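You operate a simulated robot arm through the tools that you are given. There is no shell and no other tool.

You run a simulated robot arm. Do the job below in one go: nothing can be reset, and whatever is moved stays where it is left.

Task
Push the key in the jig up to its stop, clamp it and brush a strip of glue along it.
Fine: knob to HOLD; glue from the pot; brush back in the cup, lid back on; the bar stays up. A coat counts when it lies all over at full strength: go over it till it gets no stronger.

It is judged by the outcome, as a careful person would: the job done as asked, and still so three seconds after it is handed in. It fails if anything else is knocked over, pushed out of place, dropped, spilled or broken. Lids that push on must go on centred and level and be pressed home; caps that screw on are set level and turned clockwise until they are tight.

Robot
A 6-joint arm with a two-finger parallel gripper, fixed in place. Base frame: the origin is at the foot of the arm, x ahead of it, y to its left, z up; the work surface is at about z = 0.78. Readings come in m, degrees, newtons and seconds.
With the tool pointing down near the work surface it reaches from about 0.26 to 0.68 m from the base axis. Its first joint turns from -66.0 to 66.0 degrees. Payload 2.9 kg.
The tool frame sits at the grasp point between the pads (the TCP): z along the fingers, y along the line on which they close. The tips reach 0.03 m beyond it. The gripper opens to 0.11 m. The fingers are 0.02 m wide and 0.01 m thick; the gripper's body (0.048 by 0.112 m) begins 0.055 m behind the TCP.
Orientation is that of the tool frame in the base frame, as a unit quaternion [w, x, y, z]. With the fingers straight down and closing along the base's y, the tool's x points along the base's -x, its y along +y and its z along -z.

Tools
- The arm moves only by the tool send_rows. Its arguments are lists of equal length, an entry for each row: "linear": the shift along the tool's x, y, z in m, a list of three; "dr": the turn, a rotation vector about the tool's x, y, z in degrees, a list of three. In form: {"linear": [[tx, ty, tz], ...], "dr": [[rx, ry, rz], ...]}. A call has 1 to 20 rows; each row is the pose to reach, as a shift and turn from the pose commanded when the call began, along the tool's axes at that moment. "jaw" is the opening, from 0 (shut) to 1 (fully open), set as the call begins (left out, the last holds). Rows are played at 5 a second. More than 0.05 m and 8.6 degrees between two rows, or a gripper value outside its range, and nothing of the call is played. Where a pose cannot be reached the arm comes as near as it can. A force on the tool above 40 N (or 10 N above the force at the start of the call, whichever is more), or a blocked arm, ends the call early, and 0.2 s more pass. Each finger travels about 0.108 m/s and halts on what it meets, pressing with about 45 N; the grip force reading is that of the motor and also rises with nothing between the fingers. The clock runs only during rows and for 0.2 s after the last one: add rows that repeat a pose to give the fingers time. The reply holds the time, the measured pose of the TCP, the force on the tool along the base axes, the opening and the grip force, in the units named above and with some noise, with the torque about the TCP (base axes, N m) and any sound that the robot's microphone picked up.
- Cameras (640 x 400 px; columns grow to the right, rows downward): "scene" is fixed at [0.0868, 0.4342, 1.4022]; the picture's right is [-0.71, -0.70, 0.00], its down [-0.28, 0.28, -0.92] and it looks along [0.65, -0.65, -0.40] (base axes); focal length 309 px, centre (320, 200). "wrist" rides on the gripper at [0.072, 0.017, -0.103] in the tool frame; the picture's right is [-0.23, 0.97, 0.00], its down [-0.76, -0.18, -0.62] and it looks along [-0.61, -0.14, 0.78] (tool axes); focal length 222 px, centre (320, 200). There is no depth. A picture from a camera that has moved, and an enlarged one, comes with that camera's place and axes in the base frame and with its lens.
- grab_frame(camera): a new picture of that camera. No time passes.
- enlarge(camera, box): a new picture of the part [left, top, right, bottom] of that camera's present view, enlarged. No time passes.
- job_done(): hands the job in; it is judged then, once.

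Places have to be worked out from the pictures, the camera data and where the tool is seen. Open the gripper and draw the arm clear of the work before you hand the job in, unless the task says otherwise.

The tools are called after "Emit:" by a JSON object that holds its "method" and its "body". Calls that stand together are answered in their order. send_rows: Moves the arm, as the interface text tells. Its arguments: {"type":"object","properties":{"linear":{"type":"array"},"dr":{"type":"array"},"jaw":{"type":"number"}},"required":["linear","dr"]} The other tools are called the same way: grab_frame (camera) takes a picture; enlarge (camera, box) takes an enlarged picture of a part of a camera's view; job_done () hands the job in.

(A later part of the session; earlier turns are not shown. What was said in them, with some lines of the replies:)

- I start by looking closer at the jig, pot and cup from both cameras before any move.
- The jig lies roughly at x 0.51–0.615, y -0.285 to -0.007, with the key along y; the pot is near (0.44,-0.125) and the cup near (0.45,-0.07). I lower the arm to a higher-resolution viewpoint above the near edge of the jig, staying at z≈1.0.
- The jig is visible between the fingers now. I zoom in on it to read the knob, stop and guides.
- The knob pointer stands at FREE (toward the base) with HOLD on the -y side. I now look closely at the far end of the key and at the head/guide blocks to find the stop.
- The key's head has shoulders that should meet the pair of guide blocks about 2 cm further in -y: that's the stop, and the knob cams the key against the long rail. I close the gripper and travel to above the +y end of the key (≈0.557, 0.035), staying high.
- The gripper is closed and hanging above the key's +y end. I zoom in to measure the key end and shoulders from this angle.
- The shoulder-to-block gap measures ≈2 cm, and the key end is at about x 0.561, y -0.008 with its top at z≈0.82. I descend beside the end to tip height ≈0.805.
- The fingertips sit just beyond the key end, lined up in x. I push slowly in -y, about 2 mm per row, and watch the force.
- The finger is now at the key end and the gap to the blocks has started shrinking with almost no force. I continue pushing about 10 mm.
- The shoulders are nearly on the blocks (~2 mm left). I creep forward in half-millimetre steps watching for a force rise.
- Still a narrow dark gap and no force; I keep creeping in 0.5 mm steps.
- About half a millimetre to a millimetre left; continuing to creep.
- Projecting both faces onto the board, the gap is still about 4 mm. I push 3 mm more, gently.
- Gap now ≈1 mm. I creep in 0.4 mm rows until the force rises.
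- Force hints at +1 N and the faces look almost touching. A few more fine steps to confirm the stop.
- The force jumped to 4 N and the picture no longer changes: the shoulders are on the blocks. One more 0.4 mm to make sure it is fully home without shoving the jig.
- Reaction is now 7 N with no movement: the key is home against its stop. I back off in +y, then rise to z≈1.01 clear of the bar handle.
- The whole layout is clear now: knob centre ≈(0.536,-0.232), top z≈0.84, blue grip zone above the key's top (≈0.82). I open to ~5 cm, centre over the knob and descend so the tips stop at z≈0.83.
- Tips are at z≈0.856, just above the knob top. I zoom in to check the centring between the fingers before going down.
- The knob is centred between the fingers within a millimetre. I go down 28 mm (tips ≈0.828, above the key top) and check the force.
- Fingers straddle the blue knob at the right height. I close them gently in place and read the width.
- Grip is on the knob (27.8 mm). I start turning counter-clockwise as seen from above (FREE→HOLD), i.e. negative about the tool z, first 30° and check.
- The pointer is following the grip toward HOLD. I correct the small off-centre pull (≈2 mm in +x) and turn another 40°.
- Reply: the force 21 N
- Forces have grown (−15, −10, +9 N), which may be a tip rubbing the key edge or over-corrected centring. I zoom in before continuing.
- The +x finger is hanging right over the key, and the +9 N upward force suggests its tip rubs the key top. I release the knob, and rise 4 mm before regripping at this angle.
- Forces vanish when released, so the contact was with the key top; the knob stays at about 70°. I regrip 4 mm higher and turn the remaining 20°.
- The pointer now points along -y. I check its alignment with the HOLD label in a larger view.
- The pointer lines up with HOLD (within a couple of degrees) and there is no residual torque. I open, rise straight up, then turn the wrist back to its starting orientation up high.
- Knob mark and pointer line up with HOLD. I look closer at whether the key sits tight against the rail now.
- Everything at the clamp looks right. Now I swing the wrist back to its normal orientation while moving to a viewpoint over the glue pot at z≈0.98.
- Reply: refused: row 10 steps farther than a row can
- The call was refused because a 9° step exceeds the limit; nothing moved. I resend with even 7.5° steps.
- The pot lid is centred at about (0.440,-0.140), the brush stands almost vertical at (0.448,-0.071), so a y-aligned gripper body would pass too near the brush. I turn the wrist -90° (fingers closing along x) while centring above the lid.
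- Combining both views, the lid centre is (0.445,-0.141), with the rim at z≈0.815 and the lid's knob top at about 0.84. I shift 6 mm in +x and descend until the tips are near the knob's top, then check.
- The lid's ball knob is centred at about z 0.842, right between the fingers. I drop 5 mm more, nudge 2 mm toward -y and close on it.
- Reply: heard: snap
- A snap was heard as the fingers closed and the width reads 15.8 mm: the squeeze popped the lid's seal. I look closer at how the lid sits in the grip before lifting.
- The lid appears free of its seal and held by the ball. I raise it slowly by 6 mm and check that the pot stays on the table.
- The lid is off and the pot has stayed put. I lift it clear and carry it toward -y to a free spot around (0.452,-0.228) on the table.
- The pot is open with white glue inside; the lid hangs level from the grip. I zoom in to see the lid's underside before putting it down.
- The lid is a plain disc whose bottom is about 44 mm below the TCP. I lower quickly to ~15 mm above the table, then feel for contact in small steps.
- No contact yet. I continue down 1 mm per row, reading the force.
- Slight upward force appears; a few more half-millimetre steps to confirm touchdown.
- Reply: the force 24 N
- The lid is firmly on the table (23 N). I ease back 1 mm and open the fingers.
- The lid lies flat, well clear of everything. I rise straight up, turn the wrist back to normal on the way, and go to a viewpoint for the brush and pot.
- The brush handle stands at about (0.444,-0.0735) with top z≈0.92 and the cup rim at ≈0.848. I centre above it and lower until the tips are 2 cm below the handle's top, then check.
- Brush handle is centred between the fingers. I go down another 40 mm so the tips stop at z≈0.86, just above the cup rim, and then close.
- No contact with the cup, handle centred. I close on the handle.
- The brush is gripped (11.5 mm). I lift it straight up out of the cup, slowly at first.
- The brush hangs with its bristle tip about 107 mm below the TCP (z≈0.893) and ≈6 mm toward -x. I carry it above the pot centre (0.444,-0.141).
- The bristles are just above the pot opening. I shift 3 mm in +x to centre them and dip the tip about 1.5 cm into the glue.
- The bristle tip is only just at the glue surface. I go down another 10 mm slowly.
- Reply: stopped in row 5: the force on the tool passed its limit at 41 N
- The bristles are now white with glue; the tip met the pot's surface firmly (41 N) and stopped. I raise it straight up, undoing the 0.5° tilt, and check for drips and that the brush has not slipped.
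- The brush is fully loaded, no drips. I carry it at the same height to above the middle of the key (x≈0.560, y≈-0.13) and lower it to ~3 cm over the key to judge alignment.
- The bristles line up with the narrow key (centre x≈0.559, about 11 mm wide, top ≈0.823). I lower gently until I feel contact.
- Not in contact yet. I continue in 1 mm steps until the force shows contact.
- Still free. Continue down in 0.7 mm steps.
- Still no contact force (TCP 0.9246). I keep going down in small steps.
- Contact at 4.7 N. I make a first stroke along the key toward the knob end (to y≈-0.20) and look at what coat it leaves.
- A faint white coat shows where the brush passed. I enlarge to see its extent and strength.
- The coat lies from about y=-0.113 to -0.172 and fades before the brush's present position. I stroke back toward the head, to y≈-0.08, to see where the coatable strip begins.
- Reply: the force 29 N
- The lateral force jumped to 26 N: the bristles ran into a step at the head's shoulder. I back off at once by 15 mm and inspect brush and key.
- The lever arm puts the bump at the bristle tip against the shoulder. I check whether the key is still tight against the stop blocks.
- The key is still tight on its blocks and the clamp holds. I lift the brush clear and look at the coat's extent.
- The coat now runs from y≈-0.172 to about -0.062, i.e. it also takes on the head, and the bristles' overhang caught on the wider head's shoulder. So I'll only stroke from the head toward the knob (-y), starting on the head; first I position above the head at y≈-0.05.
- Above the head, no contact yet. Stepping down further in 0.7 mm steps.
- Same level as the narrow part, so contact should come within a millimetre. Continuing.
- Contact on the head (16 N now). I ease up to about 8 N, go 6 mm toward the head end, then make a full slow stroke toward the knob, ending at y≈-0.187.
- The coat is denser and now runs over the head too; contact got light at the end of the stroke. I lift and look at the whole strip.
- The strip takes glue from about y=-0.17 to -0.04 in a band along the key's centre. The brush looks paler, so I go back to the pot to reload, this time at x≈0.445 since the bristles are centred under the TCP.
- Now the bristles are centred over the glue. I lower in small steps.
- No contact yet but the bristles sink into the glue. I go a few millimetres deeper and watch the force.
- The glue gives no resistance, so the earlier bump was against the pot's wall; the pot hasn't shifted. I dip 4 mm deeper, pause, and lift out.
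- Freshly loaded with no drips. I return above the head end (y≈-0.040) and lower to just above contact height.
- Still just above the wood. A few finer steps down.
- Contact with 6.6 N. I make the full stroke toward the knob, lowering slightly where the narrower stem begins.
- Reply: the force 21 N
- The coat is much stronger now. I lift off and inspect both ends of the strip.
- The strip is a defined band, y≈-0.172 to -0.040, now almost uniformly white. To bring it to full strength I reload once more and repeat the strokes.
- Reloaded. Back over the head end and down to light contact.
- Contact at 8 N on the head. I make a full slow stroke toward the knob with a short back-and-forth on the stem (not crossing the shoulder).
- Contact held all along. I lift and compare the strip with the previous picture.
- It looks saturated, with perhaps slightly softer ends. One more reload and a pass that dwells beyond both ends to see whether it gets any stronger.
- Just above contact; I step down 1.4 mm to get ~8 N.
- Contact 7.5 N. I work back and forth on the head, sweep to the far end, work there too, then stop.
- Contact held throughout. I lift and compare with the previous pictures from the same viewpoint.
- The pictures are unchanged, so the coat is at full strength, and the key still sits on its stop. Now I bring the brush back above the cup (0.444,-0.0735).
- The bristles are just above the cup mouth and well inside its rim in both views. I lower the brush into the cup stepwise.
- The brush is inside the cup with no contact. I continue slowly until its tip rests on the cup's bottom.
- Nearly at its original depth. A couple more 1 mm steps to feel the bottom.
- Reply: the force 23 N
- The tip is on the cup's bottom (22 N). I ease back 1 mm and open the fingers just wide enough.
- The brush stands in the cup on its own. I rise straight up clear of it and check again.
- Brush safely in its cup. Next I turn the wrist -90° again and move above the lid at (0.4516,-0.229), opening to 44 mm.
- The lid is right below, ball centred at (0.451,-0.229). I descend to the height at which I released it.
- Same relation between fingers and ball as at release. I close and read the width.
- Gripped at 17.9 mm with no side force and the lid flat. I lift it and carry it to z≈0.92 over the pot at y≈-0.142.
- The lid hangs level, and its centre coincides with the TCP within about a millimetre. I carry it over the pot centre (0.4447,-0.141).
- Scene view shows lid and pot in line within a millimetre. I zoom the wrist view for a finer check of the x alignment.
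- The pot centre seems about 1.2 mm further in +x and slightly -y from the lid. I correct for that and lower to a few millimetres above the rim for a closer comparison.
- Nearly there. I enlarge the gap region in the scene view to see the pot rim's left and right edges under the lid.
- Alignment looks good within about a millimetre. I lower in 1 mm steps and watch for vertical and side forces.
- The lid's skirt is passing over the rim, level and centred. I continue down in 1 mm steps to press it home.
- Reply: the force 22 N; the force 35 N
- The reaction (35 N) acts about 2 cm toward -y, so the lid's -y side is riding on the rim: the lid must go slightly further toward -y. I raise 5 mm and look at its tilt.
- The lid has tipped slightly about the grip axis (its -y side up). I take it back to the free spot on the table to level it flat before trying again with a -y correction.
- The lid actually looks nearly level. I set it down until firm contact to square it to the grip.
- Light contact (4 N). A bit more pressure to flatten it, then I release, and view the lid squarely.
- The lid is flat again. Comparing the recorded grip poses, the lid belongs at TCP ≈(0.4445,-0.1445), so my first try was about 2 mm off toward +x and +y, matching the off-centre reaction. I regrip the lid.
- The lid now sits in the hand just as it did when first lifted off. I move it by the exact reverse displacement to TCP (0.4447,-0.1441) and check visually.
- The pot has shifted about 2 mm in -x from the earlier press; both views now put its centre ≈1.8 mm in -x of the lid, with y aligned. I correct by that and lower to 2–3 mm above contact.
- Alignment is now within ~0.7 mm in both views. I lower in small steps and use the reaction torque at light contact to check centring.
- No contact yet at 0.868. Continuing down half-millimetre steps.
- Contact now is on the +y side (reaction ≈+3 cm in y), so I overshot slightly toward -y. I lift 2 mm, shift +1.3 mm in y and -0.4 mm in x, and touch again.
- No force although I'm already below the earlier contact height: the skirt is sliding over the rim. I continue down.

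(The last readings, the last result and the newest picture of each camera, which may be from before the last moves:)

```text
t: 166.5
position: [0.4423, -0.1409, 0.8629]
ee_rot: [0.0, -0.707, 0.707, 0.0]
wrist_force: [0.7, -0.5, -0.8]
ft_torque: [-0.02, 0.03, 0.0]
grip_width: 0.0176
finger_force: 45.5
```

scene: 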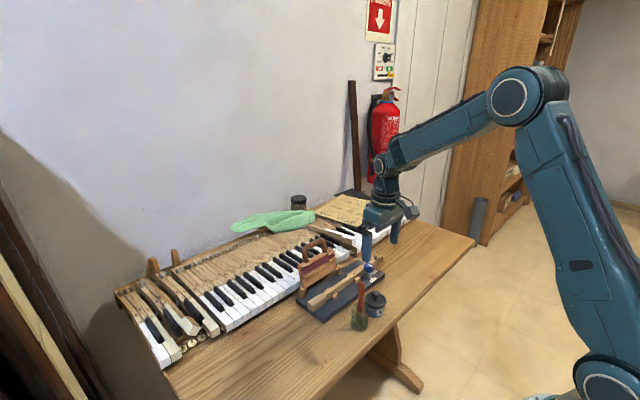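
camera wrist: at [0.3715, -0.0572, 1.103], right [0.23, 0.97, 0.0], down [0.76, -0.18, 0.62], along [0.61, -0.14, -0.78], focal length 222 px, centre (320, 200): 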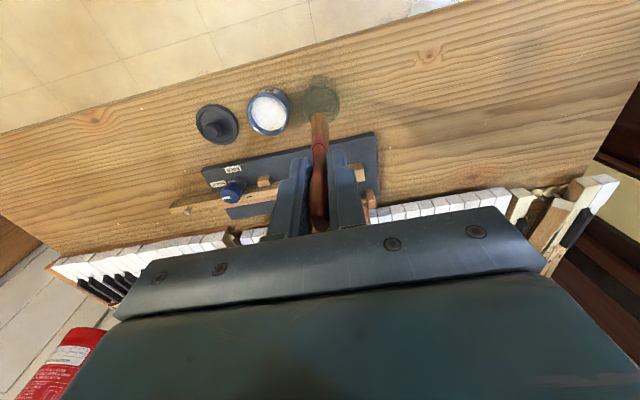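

Now at 0.863 and still free, clearly over the rim. Continuing until it seats.

Emit:
{"method": "send_rows", "body": {"linear": [[0, 0, 0.0005], [0, 0, 0.001]], "dr": [[0, 0, 0], [0, 0, 0]]}}

Emit:
{"method": "send_rows", "body": {"linear": [[0, 0, 0.0005], [0, 0, 0.001]], "dr": [[0, 0, 0], [0, 0, 0]]}}

Emit:
{"method": "enlarge", "body": {"camera": "scene", "box": [368, 282, 408, 322]}}

Emit:
{"method": "enlarge", "body": {"camera": "wrist", "box": [230, 60, 410, 200]}}

```text
t: 167.1
position: [0.4418, -0.1431, 0.8613]
ee_rot: [0.0, -0.707, 0.707, -0.001]
wrist_force: [-0.1, -0.8, 0.0]
ft_torque: [-0.03, -0.02, -0.02]
grip_width: 0.0177
finger_force: 44.9
```

```text
t: 167.7
position: [0.443, -0.1418, 0.8626]
ee_rot: [0.0, -0.707, 0.707, -0.001]
wrist_force: [-3.3, 0.7, 13.9]
ft_torque: [-0.08, 0.08, 0.01]
grip_width: 0.0167
finger_force: 44.9
```

```text
10.00 times, centred on (388, 302) of scene
camera zoom: at [0.0865, 0.4343, 1.4022], right [-0.71, -0.7, 0.0], down [-0.28, 0.28, -0.92], along [0.65, -0.65, -0.4], focal length 3094 px, centre (-360, -820)
```

zoom: 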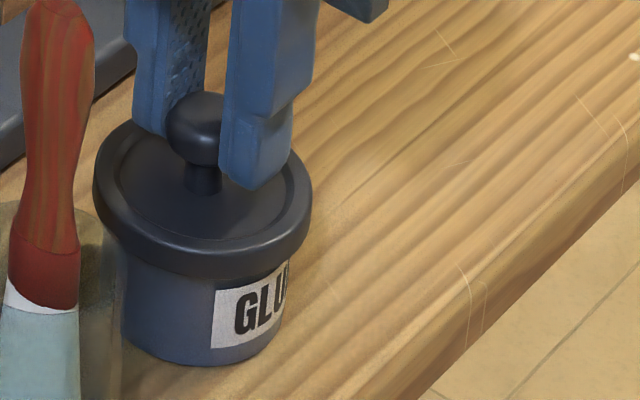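

```text
2.86 times, centred on (320, 130) of wrist
camera zoom: at [0.4253, -0.2152, 0.9649], right [-0.97, 0.23, 0.0], down [0.18, 0.76, 0.62], along [0.14, 0.6, -0.78], focal length 635 px, centre (320, 400)
```

zoom: 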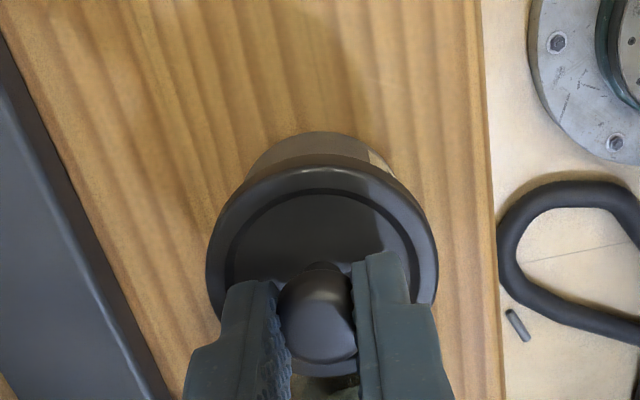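

Contact is now nearly central (torque offset only ~6 mm) at 14 N: the lid is centred and level on the rim. I press on in small steps to push it home.

Emit:
{"method": "send_rows", "body": {"linear": [[0, 0, 0.0005], [0, 0, 0.001]], "dr": [[0, 0, 0], [0, 0, 0]]}}

Emit:
{"method": "send_rows", "body": {"linear": [[0, 0, 0.0005], [0, 0, 0.001]], "dr": [[0, 0, 0], [0, 0, 0]]}}

```text
t: 168.3
position: [0.443, -0.1429, 0.8612]
ee_rot: [0.001, 0.707, -0.707, 0.001]
wrist_force: [-6.3, 0.1, 27.7]
ft_torque: [0.09, 0.16, -0.04]
grip_width: 0.0177
finger_force: 44.8
```

```text
t: 168.8
position: [0.4429, -0.1419, 0.8627]
ee_rot: [-0.001, -0.707, 0.707, -0.002]
wrist_force: [-3.4, 1.3, 7.6]
ft_torque: [0.04, 0.17, 0.05]
grip_width: 0.0174
finger_force: 44.7
stopped in row 2: the force on the tool passed its limit at 41 N (the readings are from after the stop); the commanded pose is now the measured one
```

No snap yet at 40 N through the ball grip. I release the ball and will press from above with closed fingertips, which loads it straight down.

Emit:
{"method": "send_rows", "body": {"linear": [[0, 0, 0], [0, 0, 0], [0, 0, 0]], "dr": [[0, 0, 0], [0, 0, 0], [0, 0, 0]], "jaw": 0.4}}

Emit:
{"method": "send_rows", "body": {"linear": [[0, 0, -0.01], [0, 0, -0.03], [0, 0, -0.06], [0, 0, -0.06]], "dr": [[0, 0, 0], [0, 0, 0], [0, 0, 0], [0, 0, 0]]}}

Emit:
{"method": "enlarge", "body": {"camera": "wrist", "box": [230, 40, 410, 180]}}

Emit:
{"method": "enlarge", "body": {"camera": "scene", "box": [362, 275, 412, 322]}}

```text
t: 169.6
position: [0.4435, -0.1429, 0.8612]
ee_rot: [0.001, 0.707, -0.707, 0.002]
wrist_force: [-0.2, 0.6, -0.1]
ft_torque: [0.01, -0.01, 0.04]
grip_width: 0.0439
finger_force: 0.1
heard: snap
```

```text
t: 170.6
position: [0.4426, -0.1426, 0.9203]
ee_rot: [0.0, -0.707, 0.707, -0.003]
wrist_force: [-0.1, 0.0, 0.1]
ft_torque: [-0.01, -0.01, -0.02]
grip_width: 0.0441
finger_force: 0.1
```

```text
2.86 times, centred on (320, 110) of wrist
camera zoom: at [0.4255, -0.2153, 1.024], right [-0.97, 0.23, 0.0], down [0.18, 0.76, 0.62], along [0.14, 0.6, -0.78], focal length 635 px, centre (320, 457)
```

zoom: 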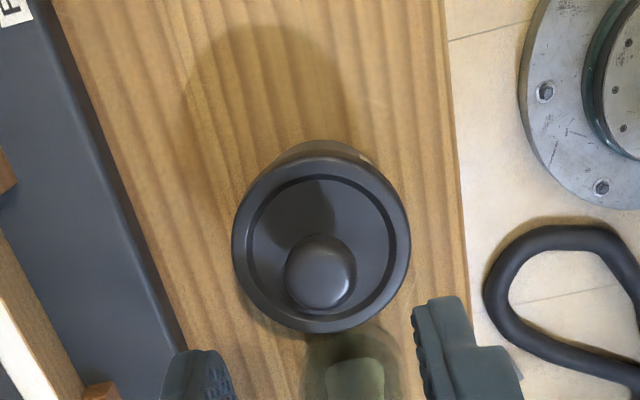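

```text
8.51 times, centred on (387, 298) of scene
camera zoom: at [0.0868, 0.4342, 1.4022], right [-0.71, -0.7, 0.0], down [-0.28, 0.28, -0.92], along [0.65, -0.65, -0.4], focal length 2634 px, centre (-250, -638)
```

zoom: 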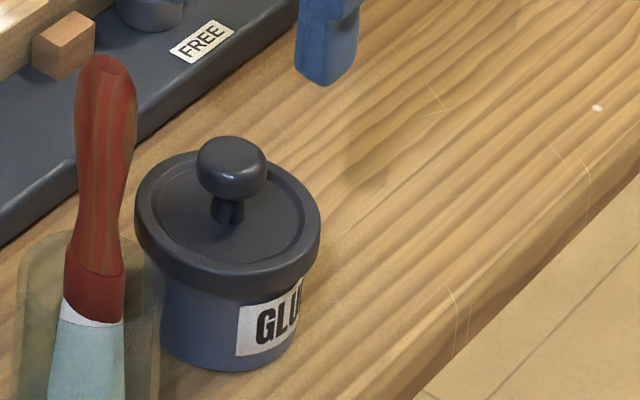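

A snap was heard as I let go, and the lid sits level. To be sure it is home I close the fingers and press straight down on the ball (0.443,-0.141).

Emit:
{"method": "send_rows", "body": {"linear": [[-0.0022, -0.0005, 0], [-0.0022, -0.0005, 0], [-0.0022, -0.0005, 0], [-0.0022, -0.0005, 0.012], [-0.0022, -0.0005, 0.024], [-0.0022, -0.0005, 0.03]], "dr": [[0, 0, 0], [0, 0, 0], [0, 0, 0], [0, 0, 0], [0, 0, 0], [0, 0, 0]], "jaw": 0}}

Emit:
{"method": "enlarge", "body": {"camera": "wrist", "box": [230, 60, 410, 200]}}

Emit:
{"method": "enlarge", "body": {"camera": "scene", "box": [362, 275, 412, 322]}}

```text
t: 172.0
position: [0.4429, -0.1415, 0.8901]
ee_rot: [0.0, 0.707, -0.707, 0.001]
wrist_force: [-0.2, 0.0, -0.3]
ft_torque: [-0.02, 0.04, 0.0]
grip_width: 0.0
finger_force: 37.5
```

```text
2.86 times, centred on (320, 130) of wrist
camera zoom: at [0.4263, -0.2135, 0.9936], right [-0.97, 0.23, 0.0], down [0.18, 0.76, 0.62], along [0.14, 0.6, -0.78], focal length 635 px, centre (320, 400)
```

zoom: 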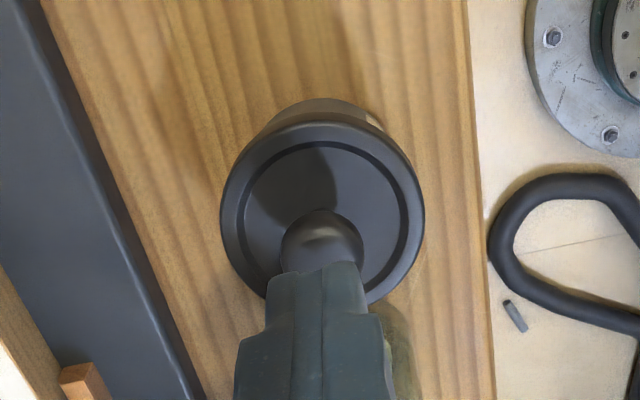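

```text
8.51 times, centred on (387, 298) of scene
camera zoom: at [0.0868, 0.4342, 1.4022], right [-0.71, -0.7, 0.0], down [-0.28, 0.28, -0.92], along [0.65, -0.65, -0.4], focal length 2634 px, centre (-250, -638)
```

zoom: 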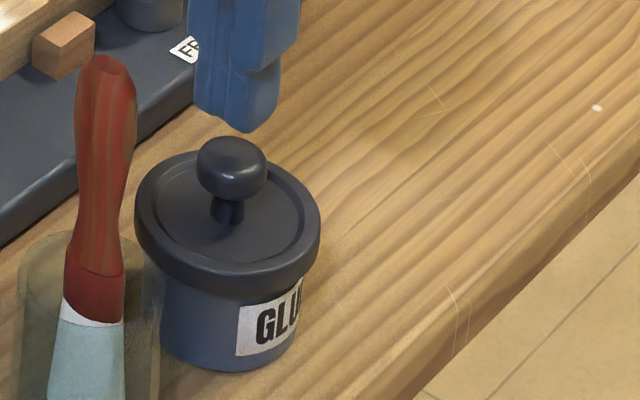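

The fingertips are right above the ball. I lower to contact and press in small increments.

Emit:
{"method": "send_rows", "body": {"linear": [[0, 0, 0.002], [0, 0, 0.004], [0, 0, 0.006]], "dr": [[0, 0, 0], [0, 0, 0], [0, 0, 0]]}}

Emit:
{"method": "send_rows", "body": {"linear": [[0, 0, 0.001], [0, 0, 0.002], [0, 0, 0.003]], "dr": [[0, 0, 0], [0, 0, 0], [0, 0, 0]]}}

Emit:
{"method": "send_rows", "body": {"linear": [[0, 0, 0.0007], [0, 0, 0.0014], [0, 0, 0.002]], "dr": [[0, 0, 0], [0, 0, 0], [0, 0, 0]]}}

```text
t: 172.8
position: [0.4442, -0.1406, 0.884]
ee_rot: [0.0, -0.707, 0.707, -0.003]
wrist_force: [0.2, 0.1, 0.4]
ft_torque: [-0.02, 0.01, -0.01]
grip_width: 0.0
finger_force: 37.3
```

```text
t: 173.6
position: [0.4433, -0.1407, 0.8819]
ee_rot: [0.0, -0.707, 0.707, -0.002]
wrist_force: [-1.1, 0.0, -0.5]
ft_torque: [-0.01, 0.03, 0.0]
grip_width: 0.0
finger_force: 37.3
```

```text
t: 174.4
position: [0.4428, -0.1404, 0.8802]
ee_rot: [-0.001, -0.707, 0.707, -0.002]
wrist_force: [0.4, -0.6, -0.5]
ft_torque: [0.0, 0.0, -0.02]
grip_width: 0.0
finger_force: 37.8
```

No contact yet at z 0.880. Continuing down.

Emit:
{"method": "send_rows", "body": {"linear": [[0, 0, 0.001], [0, 0, 0.002]], "dr": [[0, 0, 0], [0, 0, 0]]}}

Emit:
{"method": "send_rows", "body": {"linear": [[0, 0, 0.001], [0, 0, 0.002]], "dr": [[0, 0, 0], [0, 0, 0]]}}

Emit:
{"method": "enlarge", "body": {"camera": "scene", "box": [362, 275, 412, 322]}}

```text
t: 175.0
position: [0.4441, -0.1411, 0.8783]
ee_rot: [0.001, 0.707, -0.707, 0.001]
wrist_force: [-0.8, 0.5, -0.6]
ft_torque: [-0.01, 0.0, 0.01]
grip_width: 0.0
finger_force: 37.8
```

```text
t: 175.6
position: [0.4436, -0.1404, 0.8769]
ee_rot: [0.0, -0.707, 0.707, -0.002]
wrist_force: [0.1, 0.6, -0.3]
ft_torque: [-0.01, 0.0, 0.0]
grip_width: 0.0003
finger_force: 37.7
```

```text
8.51 times, centred on (387, 298) of scene
camera zoom: at [0.0868, 0.4342, 1.4022], right [-0.71, -0.7, 0.0], down [-0.28, 0.28, -0.92], along [0.65, -0.65, -0.4], focal length 2634 px, centre (-250, -638)
```

zoom: 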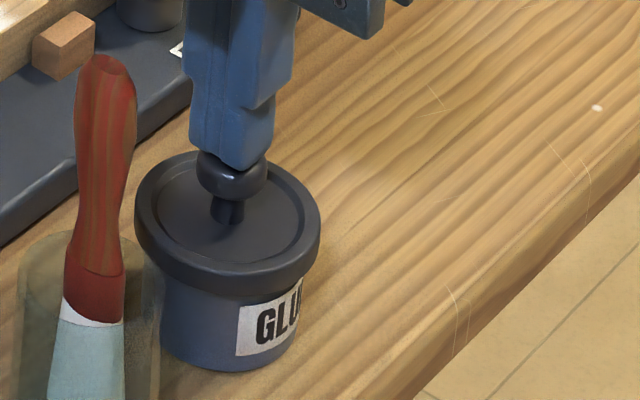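

Almost touching. A few more steps.

Emit:
{"method": "send_rows", "body": {"linear": [[0, 0, 0.0007], [0, 0, 0.0014]], "dr": [[0, 0, 0], [0, 0, 0]]}}

Emit:
{"method": "send_rows", "body": {"linear": [[0, 0, 0.0007], [0, 0, 0.0014]], "dr": [[0, 0, 0], [0, 0, 0]]}}

Emit:
{"method": "send_rows", "body": {"linear": [[0, 0, 0.0007], [0, 0, 0.0014]], "dr": [[0, 0, 0], [0, 0, 0]]}}

```text
t: 176.2
position: [0.4447, -0.1422, 0.8756]
ee_rot: [0.0, 0.707, -0.707, 0.002]
wrist_force: [-1.6, 1.5, 8.1]
ft_torque: [0.04, 0.09, -0.01]
grip_width: 0.0
finger_force: 37.8
```

```text
t: 176.8
position: [0.444, -0.1416, 0.8757]
ee_rot: [0.0, -0.707, 0.707, -0.003]
wrist_force: [-6.1, 3.7, 30.1]
ft_torque: [0.08, 0.24, -0.03]
grip_width: 0.0
finger_force: 37.6
```

```text
t: 177.3
position: [0.4442, -0.1406, 0.8756]
ee_rot: [0.001, -0.707, 0.707, -0.004]
wrist_force: [-4.9, 0.8, 10.4]
ft_torque: [0.03, 0.17, -0.01]
grip_width: 0.0
finger_force: 38.0
stopped in row 2: the force on the tool passed its limit at 42 N (the readings are from after the stop); the commanded pose is now the measured one
```

Pressed to 42 N with no further movement, so the lid is home. I rise clear and compare the pot with its initial appearance.

Emit:
{"method": "send_rows", "body": {"linear": [[0, 0, -0.01], [0, 0, -0.04], [0, 0, -0.08], [0, 0, -0.12], [0, 0, -0.12]], "dr": [[0, 0, 0], [0, 0, 0], [0, 0, 0], [0, 0, 0], [0, 0, 0]]}}

Emit:
{"method": "enlarge", "body": {"camera": "scene", "box": [345, 270, 395, 345]}}

Emit:
{"method": "enlarge", "body": {"camera": "scene", "box": [360, 260, 410, 320]}}

Emit:
{"method": "enlarge", "body": {"camera": "wrist", "box": [230, 0, 410, 140]}}

```text
t: 178.5
position: [0.4444, -0.1381, 0.9953]
ee_rot: [0.001, -0.707, 0.707, -0.004]
wrist_force: [0.4, 0.5, -0.7]
ft_torque: [0.01, 0.03, 0.01]
grip_width: 0.0001
finger_force: 37.4
```

```text
5.33 times, centred on (370, 308) of scene
camera zoom: at [0.0868, 0.4342, 1.4022], right [-0.71, -0.7, 0.0], down [-0.28, 0.28, -0.92], along [0.65, -0.65, -0.4], focal length 1650 px, centre (53, -373)
```

zoom: 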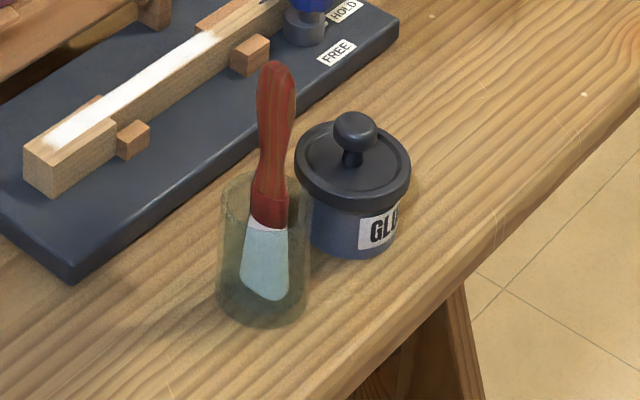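

```text
6.67 times, centred on (385, 290) of scene
camera zoom: at [0.0868, 0.4342, 1.4022], right [-0.71, -0.7, 0.0], down [-0.28, 0.28, -0.92], along [0.65, -0.65, -0.4], focal length 2063 px, centre (-113, -400)
```

zoom: 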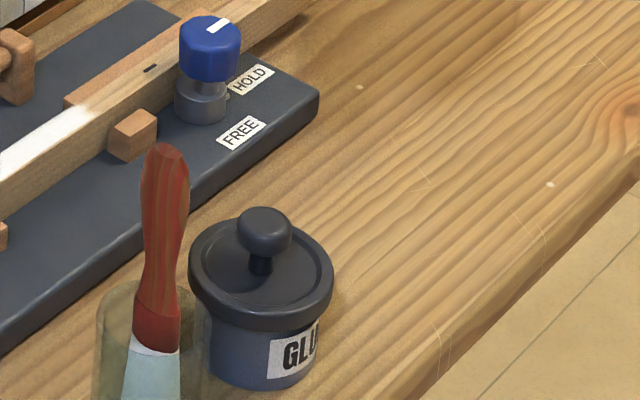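

```text
2.86 times, centred on (320, 70) of wrist
camera zoom: at [0.4258, -0.2117, 1.0983], right [-0.97, 0.23, -0.01], down [0.17, 0.76, 0.62], along [0.15, 0.6, -0.78], focal length 635 px, centre (320, 571)
```

zoom: 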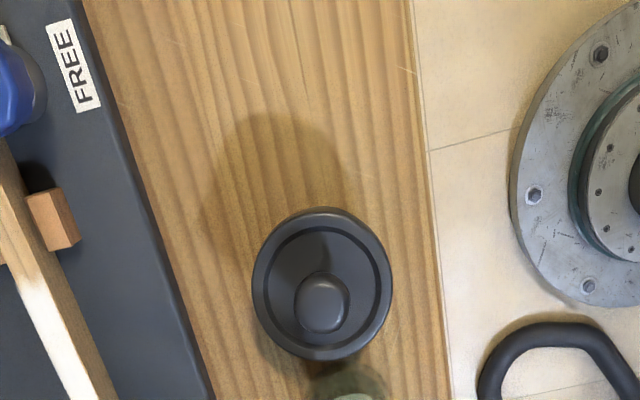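

The ball-to-label distance matches the initial picture within half a millimetre, so the lid is fully seated and level. Now I raise the arm, turn the wrist back and retreat with the gripper open, then inspect everything.

Emit:
{"method": "send_rows", "body": {"linear": [[0, 0, -0.03], [0, 0, -0.06], [-0.015, 0, -0.09], [-0.03, 0, -0.12], [-0.045, 0, -0.14], [-0.06, 0, -0.15], [-0.075, 0, -0.16], [-0.09, 0, -0.17], [-0.105, 0, -0.175], [-0.12, 0, -0.18], [-0.135, 0, -0.18], [-0.15, 0, -0.18], [-0.165, 0, -0.18], [-0.18, 0, -0.18], [-0.18, 0, -0.18]], "dr": [[0, 0, 0], [0, 0, 7.5], [0, 0, 15], [0, 0, 22.5], [0, 0, 30], [0, 0, 37.5], [0, 0, 45], [0, 0, 52.5], [0, 0, 60], [0, 0, 67.5], [0, 0, 75], [0, 0, 82.5], [0, 0, 90], [0, 0, 90], [0, 0, 90]], "jaw": 1}}

Emit:
{"method": "grab_frame", "body": {"camera": "scene"}}

Emit:
{"method": "enlarge", "body": {"camera": "wrist", "box": [160, 30, 360, 200]}}

Emit:
{"method": "enlarge", "body": {"camera": "scene", "box": [290, 225, 410, 335]}}

```text
t: 181.7
position: [0.4418, 0.0398, 1.1734]
ee_rot: [0.002, 0.0, 1.0, -0.001]
wrist_force: [-0.7, -0.6, 0.1]
ft_torque: [0.0, 0.0, -0.01]
grip_width: 0.11
finger_force: 0.0
```

```text
taken
```

scene: 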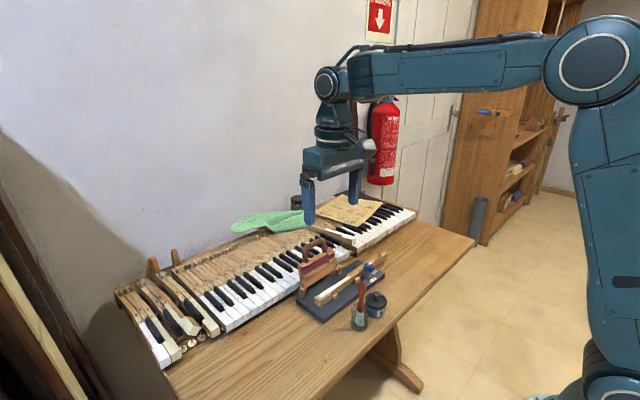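

```text
2.35 times, centred on (260, 115) of wrist
camera zoom: at [0.3688, 0.0574, 1.2764], right [0.23, 0.97, 0.0], down [0.76, -0.18, 0.63], along [0.61, -0.14, -0.78], focal length 523 px, centre (461, 400)
```

zoom: 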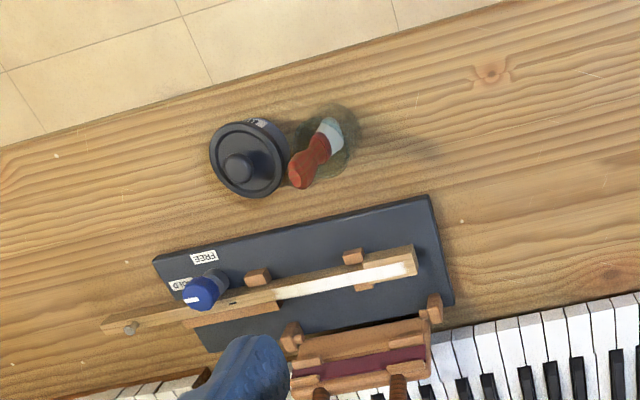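

```text
3.64 times, centred on (350, 280) of scene
camera zoom: at [0.0868, 0.4342, 1.4022], right [-0.71, -0.7, 0.0], down [-0.28, 0.28, -0.92], along [0.65, -0.65, -0.4], focal length 1125 px, centre (211, -91)
```

zoom: 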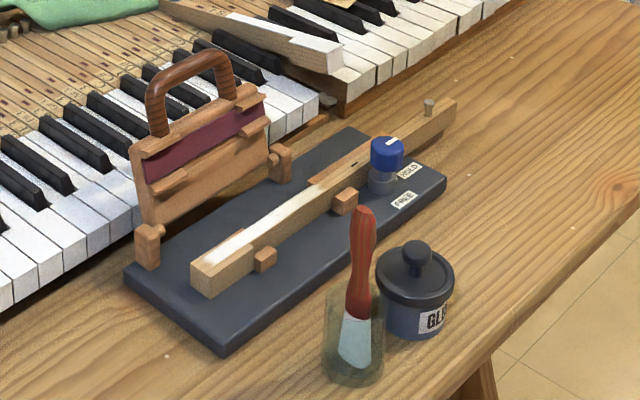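

Everything is in place: bar up, brush in cup, lid on. A last close look at the knob, stop and coat before handing in.

Emit:
{"method": "enlarge", "body": {"camera": "scene", "box": [335, 255, 395, 310]}}

Emit:
{"method": "enlarge", "body": {"camera": "wrist", "box": [210, 125, 350, 185]}}

Emit:
{"method": "enlarge", "body": {"camera": "scene", "box": [355, 275, 405, 330]}}

```text
7.27 times, centred on (365, 282) of scene
camera zoom: at [0.0868, 0.4342, 1.4022], right [-0.71, -0.7, 0.0], down [-0.28, 0.28, -0.92], along [0.65, -0.65, -0.4], focal length 2250 px, centre (-7, -400)
```

zoom: 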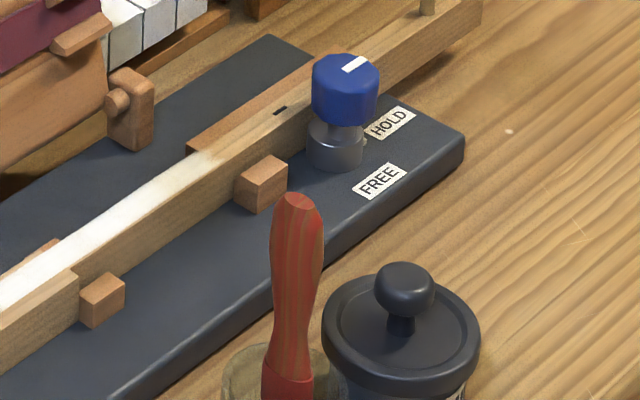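

```text
4.57 times, centred on (280, 155) of wrist
camera zoom: at [0.3688, 0.0574, 1.2764], right [0.23, 0.97, 0.0], down [0.76, -0.18, 0.63], along [0.61, -0.14, -0.78], focal length 1015 px, centre (503, 406)
```

zoom: 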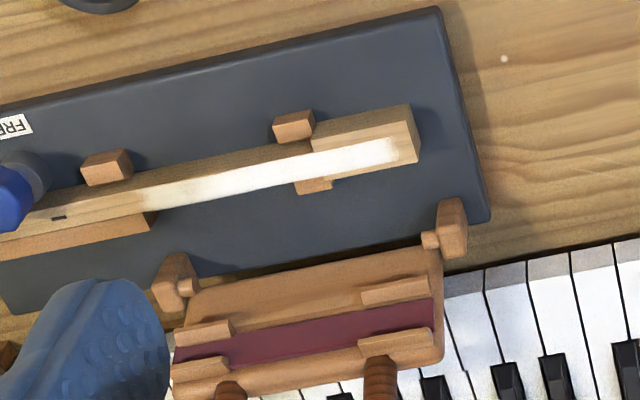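

```text
7.27 times, centred on (380, 302) of scene
camera zoom: at [0.0868, 0.4342, 1.4022], right [-0.71, -0.7, 0.0], down [-0.28, 0.28, -0.92], along [0.65, -0.65, -0.4], focal length 2250 px, centre (-116, -546)
```

zoom: 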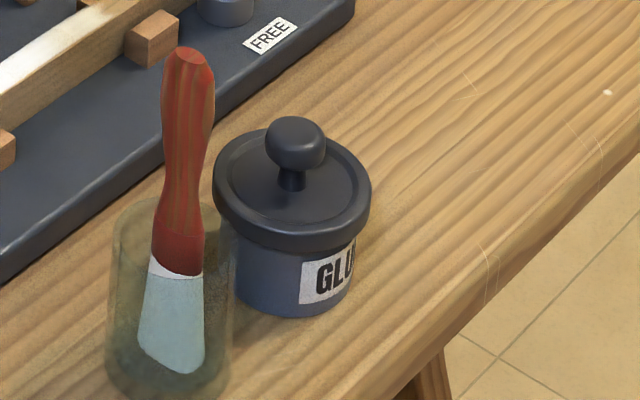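

The key is on its stop, the knob points to HOLD, the strip is evenly white, the brush stands in the cup, the lid is seated, the bar is up, and the arm is clear with the gripper open. I hand the job in.

Emit:
{"method": "job_done", "body": {}}

```text
The job is handed in.
```

I handed the job in, and as far as the pictures and readings show, every part of it is done:

- **Key:** pushed until both shoulders met the stop blocks. It was still tight against them in the last picture.
- **Clamp:** the knob is turned from FREE to HOLD, and its pointer lines up with the HOLD label.
- **Glue strip:** an even white band about 13 cm long, from the key's head to short of the knob. After a fresh load of glue, the last pass made it no stronger.
- **Brush and pot:** the brush stands in its cup. The lid is back on the pot: it snapped on, didn't move when I pressed it with about 42 N, and sits at its original height.
- **Bar:** left up. The arm is clear with the gripper open.

Two things went less cleanly than planned:

- **Pot moved:** it shifted a couple of millimetres. I misjudged the lid's position the first time and pressed it off-centre, then took it off, levelled it and placed it again. The brush had also hit the pot's wall on the first dip.
- **Brush bump:** during an early stroke the brush ran into the key's shoulder with about 26 N. The key stayed on its stop, and after that I only stroked away from the head.
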